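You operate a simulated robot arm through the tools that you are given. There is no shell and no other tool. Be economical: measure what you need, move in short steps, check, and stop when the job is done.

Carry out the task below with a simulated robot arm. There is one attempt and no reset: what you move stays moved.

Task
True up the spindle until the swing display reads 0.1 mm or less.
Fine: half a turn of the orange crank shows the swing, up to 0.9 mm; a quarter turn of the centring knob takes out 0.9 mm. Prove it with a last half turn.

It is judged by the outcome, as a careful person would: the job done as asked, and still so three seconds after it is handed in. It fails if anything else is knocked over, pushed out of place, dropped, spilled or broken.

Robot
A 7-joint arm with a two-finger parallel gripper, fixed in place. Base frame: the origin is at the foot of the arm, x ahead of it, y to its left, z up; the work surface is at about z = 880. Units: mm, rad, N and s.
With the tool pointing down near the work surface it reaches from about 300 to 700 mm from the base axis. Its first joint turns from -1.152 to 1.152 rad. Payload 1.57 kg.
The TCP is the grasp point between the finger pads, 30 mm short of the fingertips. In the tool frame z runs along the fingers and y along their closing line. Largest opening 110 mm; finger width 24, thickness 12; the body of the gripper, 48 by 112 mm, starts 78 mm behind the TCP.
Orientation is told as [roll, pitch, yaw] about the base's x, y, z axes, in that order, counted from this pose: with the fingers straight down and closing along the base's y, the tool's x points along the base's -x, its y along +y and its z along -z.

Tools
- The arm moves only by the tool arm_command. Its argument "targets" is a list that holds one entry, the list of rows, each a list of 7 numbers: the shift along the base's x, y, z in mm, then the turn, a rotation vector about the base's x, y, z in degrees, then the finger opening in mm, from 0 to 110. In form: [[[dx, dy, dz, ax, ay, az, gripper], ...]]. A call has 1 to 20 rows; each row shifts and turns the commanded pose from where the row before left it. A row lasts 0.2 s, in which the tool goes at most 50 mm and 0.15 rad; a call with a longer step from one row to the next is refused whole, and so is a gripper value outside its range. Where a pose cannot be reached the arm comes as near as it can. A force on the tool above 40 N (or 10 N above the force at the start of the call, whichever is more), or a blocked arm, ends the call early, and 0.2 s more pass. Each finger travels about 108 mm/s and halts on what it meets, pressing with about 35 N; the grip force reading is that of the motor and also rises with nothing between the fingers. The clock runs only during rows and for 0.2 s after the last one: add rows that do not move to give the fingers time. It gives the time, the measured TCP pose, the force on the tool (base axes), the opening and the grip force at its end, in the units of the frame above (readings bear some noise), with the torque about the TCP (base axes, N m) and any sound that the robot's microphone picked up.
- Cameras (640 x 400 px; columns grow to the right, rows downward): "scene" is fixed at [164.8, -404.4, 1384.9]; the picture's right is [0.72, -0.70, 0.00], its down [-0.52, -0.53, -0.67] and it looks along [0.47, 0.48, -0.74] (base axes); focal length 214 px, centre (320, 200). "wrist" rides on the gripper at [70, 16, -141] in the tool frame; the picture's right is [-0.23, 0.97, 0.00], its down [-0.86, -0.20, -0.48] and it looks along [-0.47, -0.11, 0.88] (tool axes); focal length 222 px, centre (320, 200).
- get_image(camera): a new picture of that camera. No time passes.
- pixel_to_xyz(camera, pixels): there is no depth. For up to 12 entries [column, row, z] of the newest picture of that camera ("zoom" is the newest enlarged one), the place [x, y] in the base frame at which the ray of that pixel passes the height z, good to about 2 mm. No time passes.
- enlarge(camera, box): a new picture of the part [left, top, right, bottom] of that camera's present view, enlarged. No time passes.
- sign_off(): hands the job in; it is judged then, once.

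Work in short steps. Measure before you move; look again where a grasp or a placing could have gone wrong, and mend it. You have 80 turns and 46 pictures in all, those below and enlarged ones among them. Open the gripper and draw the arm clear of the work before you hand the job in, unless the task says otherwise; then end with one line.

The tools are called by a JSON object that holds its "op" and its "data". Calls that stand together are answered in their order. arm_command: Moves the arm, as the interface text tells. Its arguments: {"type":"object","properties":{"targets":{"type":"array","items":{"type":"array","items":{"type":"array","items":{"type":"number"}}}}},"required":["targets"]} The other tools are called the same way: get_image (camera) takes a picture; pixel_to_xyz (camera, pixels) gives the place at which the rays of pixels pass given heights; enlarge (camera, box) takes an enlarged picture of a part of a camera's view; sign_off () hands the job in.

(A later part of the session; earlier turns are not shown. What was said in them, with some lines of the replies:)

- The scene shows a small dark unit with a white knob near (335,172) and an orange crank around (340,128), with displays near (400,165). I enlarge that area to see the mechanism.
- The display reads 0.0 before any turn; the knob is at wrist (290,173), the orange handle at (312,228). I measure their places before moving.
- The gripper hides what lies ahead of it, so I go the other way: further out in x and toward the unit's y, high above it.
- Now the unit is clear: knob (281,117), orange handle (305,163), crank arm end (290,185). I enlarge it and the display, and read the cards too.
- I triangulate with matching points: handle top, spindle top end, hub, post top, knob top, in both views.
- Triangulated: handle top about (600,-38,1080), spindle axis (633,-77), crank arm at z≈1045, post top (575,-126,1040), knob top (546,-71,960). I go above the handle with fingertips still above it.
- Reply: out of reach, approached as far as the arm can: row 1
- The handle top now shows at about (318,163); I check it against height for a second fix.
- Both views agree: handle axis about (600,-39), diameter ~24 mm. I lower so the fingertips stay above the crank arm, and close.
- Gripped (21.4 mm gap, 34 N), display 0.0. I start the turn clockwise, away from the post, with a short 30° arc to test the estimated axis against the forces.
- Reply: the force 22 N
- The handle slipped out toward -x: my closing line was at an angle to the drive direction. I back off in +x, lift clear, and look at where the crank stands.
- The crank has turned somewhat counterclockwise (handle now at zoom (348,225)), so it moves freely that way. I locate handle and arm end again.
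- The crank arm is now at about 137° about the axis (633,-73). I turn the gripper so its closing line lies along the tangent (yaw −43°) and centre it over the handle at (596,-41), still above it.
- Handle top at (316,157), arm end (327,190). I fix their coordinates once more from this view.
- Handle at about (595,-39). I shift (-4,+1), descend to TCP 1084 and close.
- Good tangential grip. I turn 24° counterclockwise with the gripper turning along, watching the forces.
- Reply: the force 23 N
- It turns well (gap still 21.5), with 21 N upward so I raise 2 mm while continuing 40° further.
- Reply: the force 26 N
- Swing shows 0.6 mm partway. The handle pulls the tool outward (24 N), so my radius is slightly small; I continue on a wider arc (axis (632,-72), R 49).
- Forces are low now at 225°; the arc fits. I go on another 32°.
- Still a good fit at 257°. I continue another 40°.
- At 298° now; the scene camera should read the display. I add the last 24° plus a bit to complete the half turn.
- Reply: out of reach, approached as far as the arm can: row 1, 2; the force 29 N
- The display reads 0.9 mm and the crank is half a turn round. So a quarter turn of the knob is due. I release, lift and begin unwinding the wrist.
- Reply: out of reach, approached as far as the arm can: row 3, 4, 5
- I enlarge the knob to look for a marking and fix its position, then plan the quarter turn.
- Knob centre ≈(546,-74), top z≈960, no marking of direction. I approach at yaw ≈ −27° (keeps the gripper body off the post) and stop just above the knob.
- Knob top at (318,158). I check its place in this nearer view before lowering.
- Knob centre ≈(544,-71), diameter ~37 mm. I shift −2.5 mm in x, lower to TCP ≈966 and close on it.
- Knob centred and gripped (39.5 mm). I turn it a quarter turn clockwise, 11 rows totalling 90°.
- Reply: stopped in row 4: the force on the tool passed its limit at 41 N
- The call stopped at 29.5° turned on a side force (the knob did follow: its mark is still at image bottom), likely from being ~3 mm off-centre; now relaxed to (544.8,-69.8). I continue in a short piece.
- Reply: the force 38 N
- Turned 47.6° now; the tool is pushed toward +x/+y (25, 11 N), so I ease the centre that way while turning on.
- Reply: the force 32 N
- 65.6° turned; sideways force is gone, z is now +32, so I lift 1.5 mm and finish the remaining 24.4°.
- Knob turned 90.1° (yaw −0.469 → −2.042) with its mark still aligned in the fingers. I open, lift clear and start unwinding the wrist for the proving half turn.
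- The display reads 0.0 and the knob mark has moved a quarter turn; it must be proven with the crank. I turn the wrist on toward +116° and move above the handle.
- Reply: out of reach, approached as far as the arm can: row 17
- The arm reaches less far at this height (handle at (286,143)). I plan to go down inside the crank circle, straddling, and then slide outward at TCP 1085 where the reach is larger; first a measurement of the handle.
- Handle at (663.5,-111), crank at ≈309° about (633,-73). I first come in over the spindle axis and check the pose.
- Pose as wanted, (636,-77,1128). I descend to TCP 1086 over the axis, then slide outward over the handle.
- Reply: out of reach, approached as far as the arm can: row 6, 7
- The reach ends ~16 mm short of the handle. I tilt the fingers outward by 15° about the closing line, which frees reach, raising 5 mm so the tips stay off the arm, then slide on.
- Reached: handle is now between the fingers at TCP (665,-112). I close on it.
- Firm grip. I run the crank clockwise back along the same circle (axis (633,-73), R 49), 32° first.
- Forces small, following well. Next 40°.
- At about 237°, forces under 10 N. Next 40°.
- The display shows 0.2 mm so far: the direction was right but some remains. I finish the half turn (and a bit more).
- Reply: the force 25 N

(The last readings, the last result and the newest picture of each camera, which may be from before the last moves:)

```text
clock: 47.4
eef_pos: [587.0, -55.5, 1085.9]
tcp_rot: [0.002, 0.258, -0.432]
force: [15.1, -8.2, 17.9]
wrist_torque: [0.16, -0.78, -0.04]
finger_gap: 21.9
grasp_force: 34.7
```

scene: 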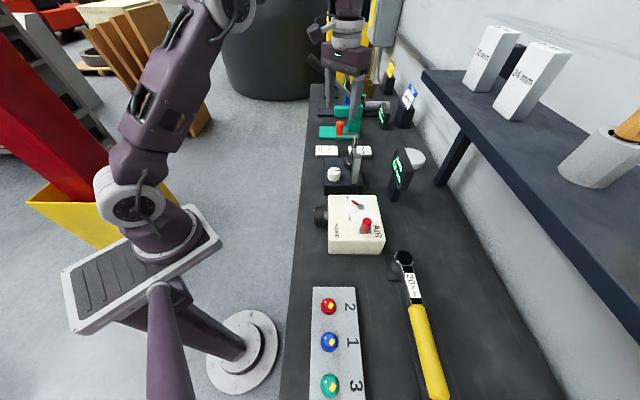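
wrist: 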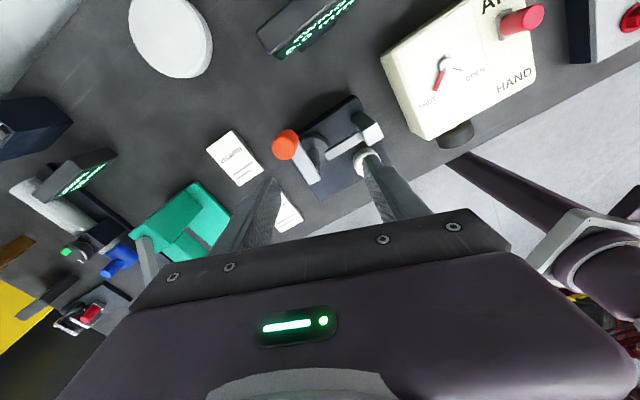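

At about 158°. I finish the last 32°, easing inward slightly.

{"op": "arm_command", "data": {"targets": [[[3.8, 5.6, 0, 0, 0, -8, 12], [4.2, 5.3, 0, 0, 0, -8, 12], [4.9, 4.8, 0, 0, 0, -8, 12], [5.3, 4.2, 0, 0, 0, -8, 12], [0, 0, 0, 0, 0, 0, 12]]]}}

{"op": "enlarge", "data": {"camera": "scene", "box": [310, 90, 430, 210]}}

```text
clock: 48.6
eef_pos: [601.6, -35.4, 1085.3]
tcp_rot: [-0.005, 0.264, -0.991]
force: [-18.7, -17.3, -6.2]
wrist_torque: [-0.06, 0.07, -0.02]
finger_gap: 33.4
grasp_force: 12.1
```

```text
3.33 times, centred on (370, 150) of scene
```

zoom: 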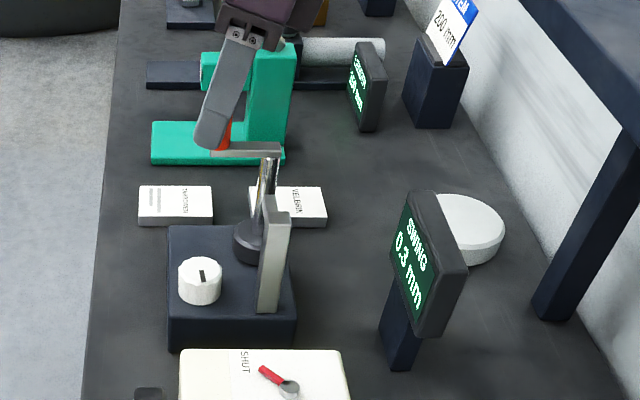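

Display 0.3 mm with the crank back at its end stop (the grip slid to 33 mm there): the first 0.9 was the display's cap, so about 0.3 mm = 30° more, same direction. I release, lift, undo the tilt and go above the knob at yaw −102°.

{"op": "arm_command", "data": {"targets": [[[0, 0, 0, 0, 0, 0, 50], [0, 0, 0, 0, 0, 0, 70], [0, 0, 35, 0, 0, 0, 70], [0, 0, 35, 0, 0, 0, 70], [0, 0, 0, -6.15, -4.3, 0, 75], [0, 0, 0, -6.15, -4.3, 0, 75], [-9, -6, 0, 0, 0, -7.5, 75], [-9, -6, 0, 0, 0, -7.5, 75], [-9, -6, 0, 0, 0, -7.5, 75], [-9, -6, 0, 0, 0, -7.5, 75], [-9, -6, 0, 0, 0, -7.5, 75], [-8.6, -5.6, 0, 0, 0, -7.5, 75], [0, 0, 0, 0, 0, 0, 75]]]}}

{"op": "get_image", "data": {"camera": "wrist"}}

```text
clock: 51.4
eef_pos: [550.2, -67.4, 1121.2]
tcp_rot: [0.007, 0.001, -1.77]
force: [0.3, -0.1, -0.6]
wrist_torque: [0.01, -0.01, -0.01]
finger_gap: 75.0
grasp_force: 0.2
out of reach, approached as far as the arm can: row 4
```

```text
9 pictures are left
```

wrist: 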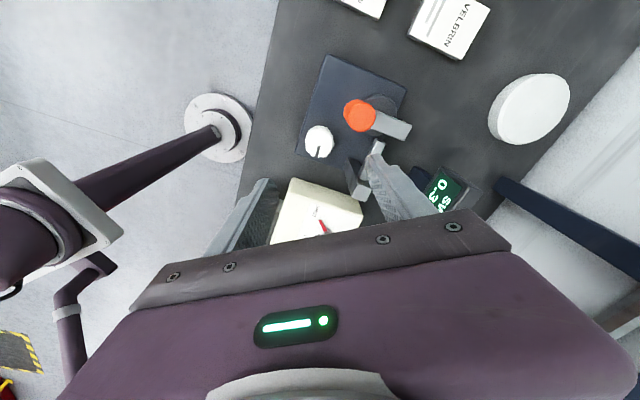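

The display still reads 0.3. I measure the handle (358,117) and knob (319,141) to check clearance for the gripper body at the knob.

{"op": "pixel_to_xyz", "data": {"camera": "wrist", "pixels": [[357, 118, 1080], [319, 138, 960], [319, 138, 955], [357, 192, 1040], [405, 130, 1045]]}}

```text
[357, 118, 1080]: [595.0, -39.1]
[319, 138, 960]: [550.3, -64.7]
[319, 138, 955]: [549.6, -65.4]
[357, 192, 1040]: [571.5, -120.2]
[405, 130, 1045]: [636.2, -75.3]
```

Handle at (595,-39), post (571,-120): at closing angle −12…−27° the body clears both. I centre at (548,-71), open 56, descend to 966 and grip.

{"op": "arm_command", "data": {"targets": [[[-2.2, -3.6, -15, 0, 0, 0, 56], [0, 0, -40, 0, 0, 0, 56], [0, 0, -40, 0, 0, 0, 56], [0, 0, -40, 0, 0, 0, 56], [0, 0, -20, 0, 0, 0, 56], [0, 0, 0, 0, 0, 0, 56], [0, 0, 0, 0, 0, 0, 40], [0, 0, 0, 0, 0, 0, 25], [0, 0, 0, 0, 0, 0, 20], [0, 0, 0, 0, 0, 0, 20]]]}}

{"op": "enlarge", "data": {"camera": "wrist", "box": [220, 80, 420, 240]}}

```text
clock: 53.6
eef_pos: [547.8, -70.2, 968.9]
tcp_rot: [0.013, 0.001, -1.768]
force: [16.3, -2.2, 36.0]
wrist_torque: [-0.12, -2.61, 0.37]
finger_gap: 41.1
grasp_force: 11.9
```

```text
2.50 times, centred on (320, 160) of wrist
```

zoom: 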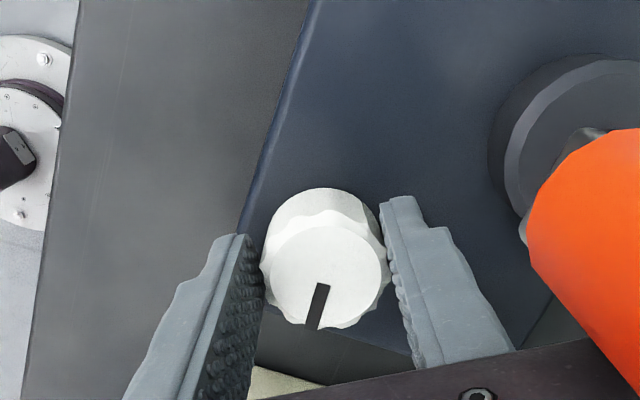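

An upward 36 N with torque −2.6 Nm: the gripper body's corner rests on the crank arm. I open at once and lift 9 mm, then grip the knob higher.

{"op": "arm_command", "data": {"targets": [[[0, 0, 1, 0, 0, 0, 56], [0, 0, 8, 0, 0, 0, 56], [0, 0, 0, 0, 0, 0, 56]]]}}

```text
clock: 54.4
eef_pos: [545.8, -69.2, 974.3]
tcp_rot: [0.003, 0.001, -1.771]
force: [0.2, -0.3, -0.3]
wrist_torque: [0.0, -0.03, 0.01]
finger_gap: 56.2
grasp_force: 0.1
```

Free now, all forces zero. I raise 2 mm more, recentre by (1.5,−1.5) and close on the upper part of the knob.

{"op": "arm_command", "data": {"targets": [[[1.5, -1.5, 2, 0, 0, 0, 56], [0, 0, 0, 0, 0, 0, 40], [0, 0, 0, 0, 0, 0, 25], [0, 0, 0, 0, 0, 0, 20], [0, 0, 0, 0, 0, 0, 20], [0, 0, 0, 0, 0, 0, 20]]]}}

{"op": "enlarge", "data": {"camera": "wrist", "box": [220, 80, 420, 240]}}

```text
clock: 55.8
eef_pos: [548.0, -72.0, 976.9]
tcp_rot: [0.003, 0.0, -1.771]
force: [-9.3, 3.0, -2.6]
wrist_torque: [0.21, 0.59, -0.01]
finger_gap: 39.3
grasp_force: 44.4
```

```text
2.50 times, centred on (320, 160) of wrist
```

zoom: 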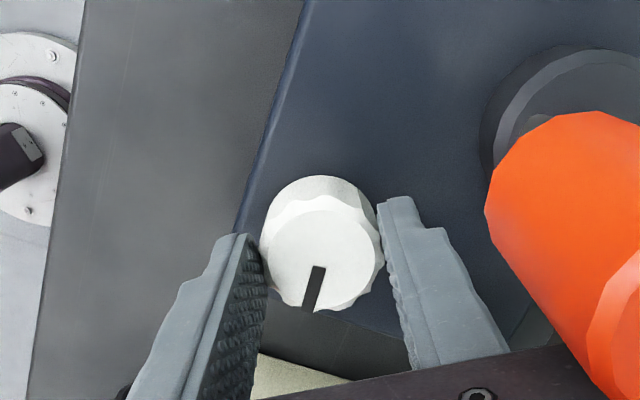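

Clean grip (39.3 mm, low forces), body now above post and arm. I turn 18° clockwise and watch.

{"op": "arm_command", "data": {"targets": [[[0.3, 0, 0, 0, 0, -6, 20], [0.3, 0, 0, 0, 0, -6, 20], [0.3, 0, 0, 0, 0, -6, 20], [0, 0, 0, 0, 0, 0, 20]]]}}

```text
clock: 56.8
eef_pos: [549.7, -72.5, 977.3]
tcp_rot: [0.005, -0.001, -2.086]
force: [-18.6, 4.1, 6.1]
wrist_torque: [0.87, 0.52, -0.07]
finger_gap: 39.7
grasp_force: 44.8
```

18° done. The remaining 12°, easing −1 mm in x.

{"op": "arm_command", "data": {"targets": [[[-1, 0, 0, 0, 0, -6, 20], [-0.5, 0, 0, 0, 0, -6, 20], [0, 0, 0, 0, 0, 0, 20]]]}}

{"op": "enlarge", "data": {"camera": "wrist", "box": [220, 80, 420, 240]}}

```text
clock: 57.6
eef_pos: [549.5, -73.5, 976.7]
tcp_rot: [0.006, 0.001, -2.296]
force: [-8.6, 9.2, 14.9]
wrist_torque: [-0.14, 1.02, -0.01]
finger_gap: 39.4
grasp_force: 44.9
```

```text
2.50 times, centred on (320, 160) of wrist
```

zoom: 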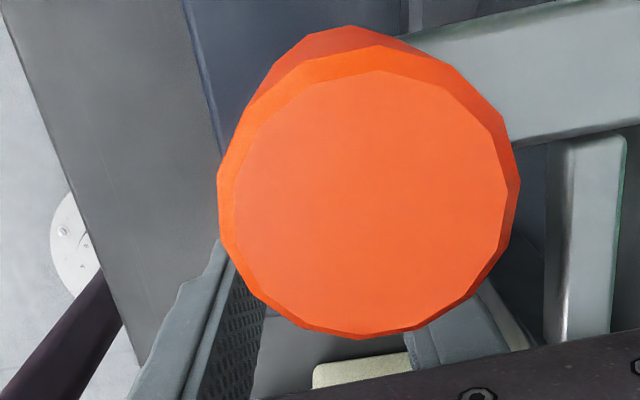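

Knob turned a further 30.1° (grip steady). I open, lift clear, turn the wrist to −43° and go above the handle for the proving half turn.

{"op": "arm_command", "data": {"targets": [[[0, 0, 0, 0, 0, 0, 55], [0, 0, 0, 0, 0, 0, 60], [0, 0, 30, 0, 0, 0, 60], [0, 0, 45, 0, 0, 0, 60], [0, 0, 45, 0, 0, 0, 60], [0, 0, 45, 0, 0, 8, 60], [0, 0, 5, 0, 0, 8, 60], [0, 0, 0, 0, 0, 8, 60], [0, 0, 0, 0, 0, 8, 60], [0, 0, 0, 0, 0, 8, 60], [0, 0, 0, 0, 0, 8, 60], [8, 6, 0, 0, 0, 8, 60], [9, 7, 0, 0, 0, 8, 60], [9, 7, 0, 0, 0, 8, 60], [9, 7, 0, 0, 0, 8, 60], [9, 7, 0, 0, 0, 8, 60], [1.5, 0.5, 0, 0, 0, 0, 60], [0, 0, 0, 0, 0, 0, 60]]]}}

{"op": "get_image", "data": {"camera": "wrist"}}

```text
clock: 61.4
eef_pos: [592.6, -38.8, 1146.4]
tcp_rot: [0.006, 0.0, -0.757]
force: [0.0, 0.1, 0.4]
wrist_torque: [0.01, 0.04, -0.04]
finger_gap: 60.2
grasp_force: 0.0
```

```text
5 pictures are left
```

wrist: 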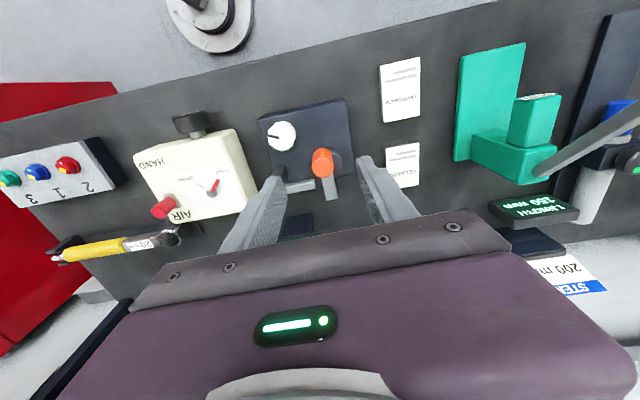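

{"op": "pixel_to_xyz", "data": {"camera": "wrist", "pixels": [[322, 161, 1080], [322, 161, 1075], [331, 199, 1045]]}}

```text
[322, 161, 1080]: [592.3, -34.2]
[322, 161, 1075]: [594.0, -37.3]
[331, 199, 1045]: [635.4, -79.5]
```

Handle at ≈(594,-36.5). I tilt the fingers 15° outward (radially, needed for reach at the far end), descend to TCP 1087 and grip.

{"op": "arm_command", "data": {"targets": [[[1.5, 1.5, 0, 5.1, 5.5, 0, 60], [0, 0, 0, 5.1, 5.5, 0, 60], [0, 0, -30, 0, 0, 0, 60], [0, 0, -29, 0, 0, 0, 60], [0, 0, 0, 0, 0, 0, 60], [0, 0, 0, 0, 0, 0, 40], [0, 0, 0, 0, 0, 0, 26], [0, 0, 0, 0, 0, 0, 12], [0, 0, 0, 0, 0, 0, 12]]]}}

```text
clock: 63.4
eef_pos: [596.9, -36.3, 1089.0]
tcp_rot: [0.004, 0.197, -0.759]
force: [-6.0, -1.8, -1.3]
wrist_torque: [-0.39, 0.69, -0.02]
finger_gap: 21.7
grasp_force: 34.2
out of reach, approached as far as the arm can: row 2
```

Gripped at ≈134.5°. I turn counterclockwise 40° with the wrist following.

{"op": "arm_command", "data": {"targets": [[[-4, -5.6, 0, 0, 0, 8, 12], [-3.8, -5.7, 0, 0, 0, 8, 12], [-3, -6.3, 0, 0, 0, 8, 12], [-2, -6.5, 0, 0, 0, 8, 12], [-1.2, -6.9, 0, 0, 0, 8, 12], [0, 0, 0, 0, 0, 0, 12]]]}}

```text
clock: 64.8
eef_pos: [581.6, -69.4, 1089.4]
tcp_rot: [0.005, 0.199, -0.059]
force: [-5.9, 3.0, -25.3]
wrist_torque: [-0.53, 0.36, 0.12]
finger_gap: 21.7
grasp_force: 34.8
```

Following; the −25 N in z is grip friction, so I lower 1.5 mm while doing the next 40°.

{"op": "arm_command", "data": {"targets": [[[0.2, -6.9, -1.5, 0, 0, 8, 12], [0.8, -6.8, 0, 0, 0, 8, 12], [1.8, -6.7, 0, 0, 0, 8, 12], [2.6, -6.4, 0, 0, 0, 8, 12], [3.5, -5.9, 0, 0, 0, 8, 12], [0, 0, 0, 0, 0, 0, 12]]]}}

```text
clock: 66.2
eef_pos: [590.6, -100.7, 1088.3]
tcp_rot: [0.003, 0.196, 0.637]
force: [-12.5, -7.8, 20.8]
wrist_torque: [-0.61, -0.05, 0.02]
finger_gap: 22.0
grasp_force: 35.0
```

Good at ≈213°. Next 40°.

{"op": "arm_command", "data": {"targets": [[[3.8, -5.7, 0.5, 0, 0, 8, 12], [4.8, -4.9, 0, 0, 0, 8, 12], [5.6, -4, 0, 0, 0, 8, 12], [6.2, -3.2, 0, 0, 0, 8, 12], [6.5, -2.3, 0, 0, 0, 8, 12], [0, 0, 0, 0, 0, 0, 12]]]}}

```text
clock: 67.6
eef_pos: [618.4, -122.8, 1088.0]
tcp_rot: [0.004, 0.195, 1.336]
force: [-4.2, -5.3, -2.4]
wrist_torque: [0.58, -0.8, 0.09]
finger_gap: 21.5
grasp_force: 35.0
```

At ≈254°, low forces. Next 40°, adding 4° of outward tilt for reach.

{"op": "arm_command", "data": {"targets": [[[6.7, -1.2, 0, -2, 0, 8, 12], [6.9, -0.2, 0, -2, 0, 8, 12], [6.9, 0.7, 0, 0, 0, 8, 12], [6.8, 1.7, 0, 0, 0, 8, 12], [6.4, 2.6, 0, 0, 0, 8, 12], [0, 0, 0, 0, 0, 0, 12]]]}}

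```text
clock: 69.0
eef_pos: [652.4, -117.4, 1087.3]
tcp_rot: [-0.004, 0.269, 2.034]
force: [4.6, -8.0, 2.0]
wrist_torque: [-1.31, 0.09, 0.06]
finger_gap: 21.4
grasp_force: 34.6
```

At ≈294°. The last stretch to ≈317°, with a little more outward tilt.

{"op": "arm_command", "data": {"targets": [[[5.3, 2.9, 0, -2.4, -1.6, 7, 12], [4.9, 3.4, 0, -2.4, -1.6, 7, 12], [4.5, 3.9, 0, 0, 0, 7, 12], [4.1, 4.3, 0, 0, 0, 7, 12], [0, 0, 0, 0, 0, 0, 12]]]}}

{"op": "enlarge", "data": {"camera": "scene", "box": [310, 90, 430, 210]}}

```text
clock: 70.2
eef_pos: [668.8, -100.8, 1085.9]
tcp_rot: [-0.004, 0.363, 2.522]
force: [-20.5, 14.2, 0.3]
wrist_torque: [-0.16, 0.92, 0.0]
finger_gap: 21.8
grasp_force: 34.5
```

```text
3.33 times, centred on (370, 150) of scene
```

zoom: 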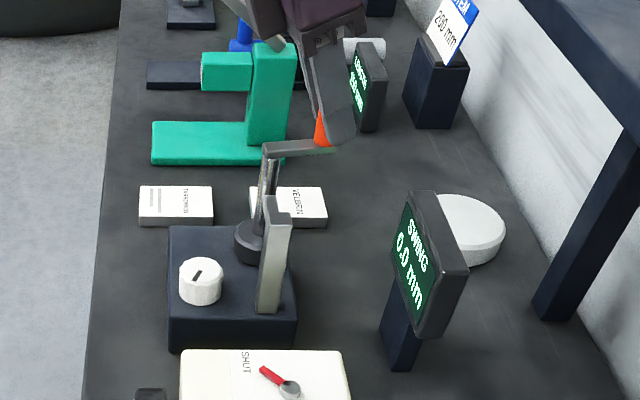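

After a full half turn (134°→322°) the display reads 0.0 mm. I release, slide inward off the handle, lift and draw the arm clear.

{"op": "arm_command", "data": {"targets": [[[0, 0, 0, 0, 0, 0, 45], [0, 0, 0, 0, 0, 0, 65], [-7, 5, 2, 0, 0, 0, 65], [-10, 8, 3, 0, 0, 0, 65], [-10, 8, 10, 0, 0, 0, 65], [-8, 6, 30, 0, 0, 0, 65], [-15, 5, 35, 0, 0, 0, 65], [-30, 10, 20, 0, 0, -8, 65], [-40, 10, 0, 0, 0, -8, 65], [-40, 10, 0, 0, 0, -8, 65], [-40, 10, 0, 0, 0, -8, 65], [0, 0, 0, 0, 0, -8, 65], [0, 0, 0, 0, 0, -8, 65], [0, 0, 0, 0, 0, 0, 65]]]}}

{"op": "get_image", "data": {"camera": "scene"}}

{"op": "enlarge", "data": {"camera": "scene", "box": [310, 90, 430, 210]}}

```text
clock: 73.2
eef_pos: [468.8, -30.3, 1189.3]
tcp_rot: [-0.002, 0.366, 1.681]
force: [0.7, -0.8, -0.5]
wrist_torque: [0.04, -0.03, -0.02]
finger_gap: 64.9
grasp_force: 0.0
```

```text
3 pictures are left
```

scene: 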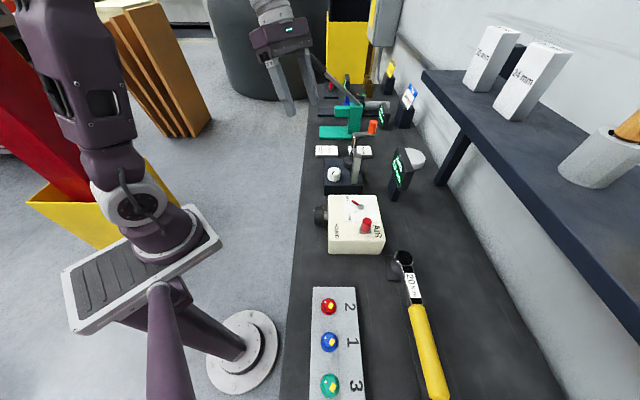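

```text
3.33 times, centred on (370, 150) of scene
```

zoom: 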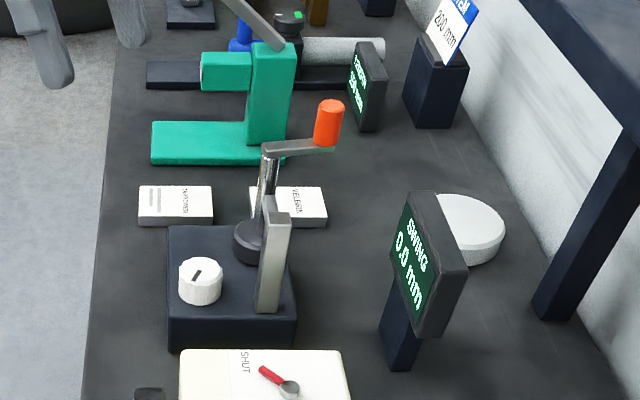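

The display holds 0.0 mm after the proving half turn, everything else stands where it was, and the arm is clear with the gripper open. I hand in.

{"op": "sign_off", "data": {}}

```text
The job is handed in.
```

The spindle is trued: after a final half turn of the crank, the swing display reads 0.0 mm. It took about 120° on the centring knob, because the first 0.9 mm reading was only the display's limit and 0.3 mm was left after the quarter turn.
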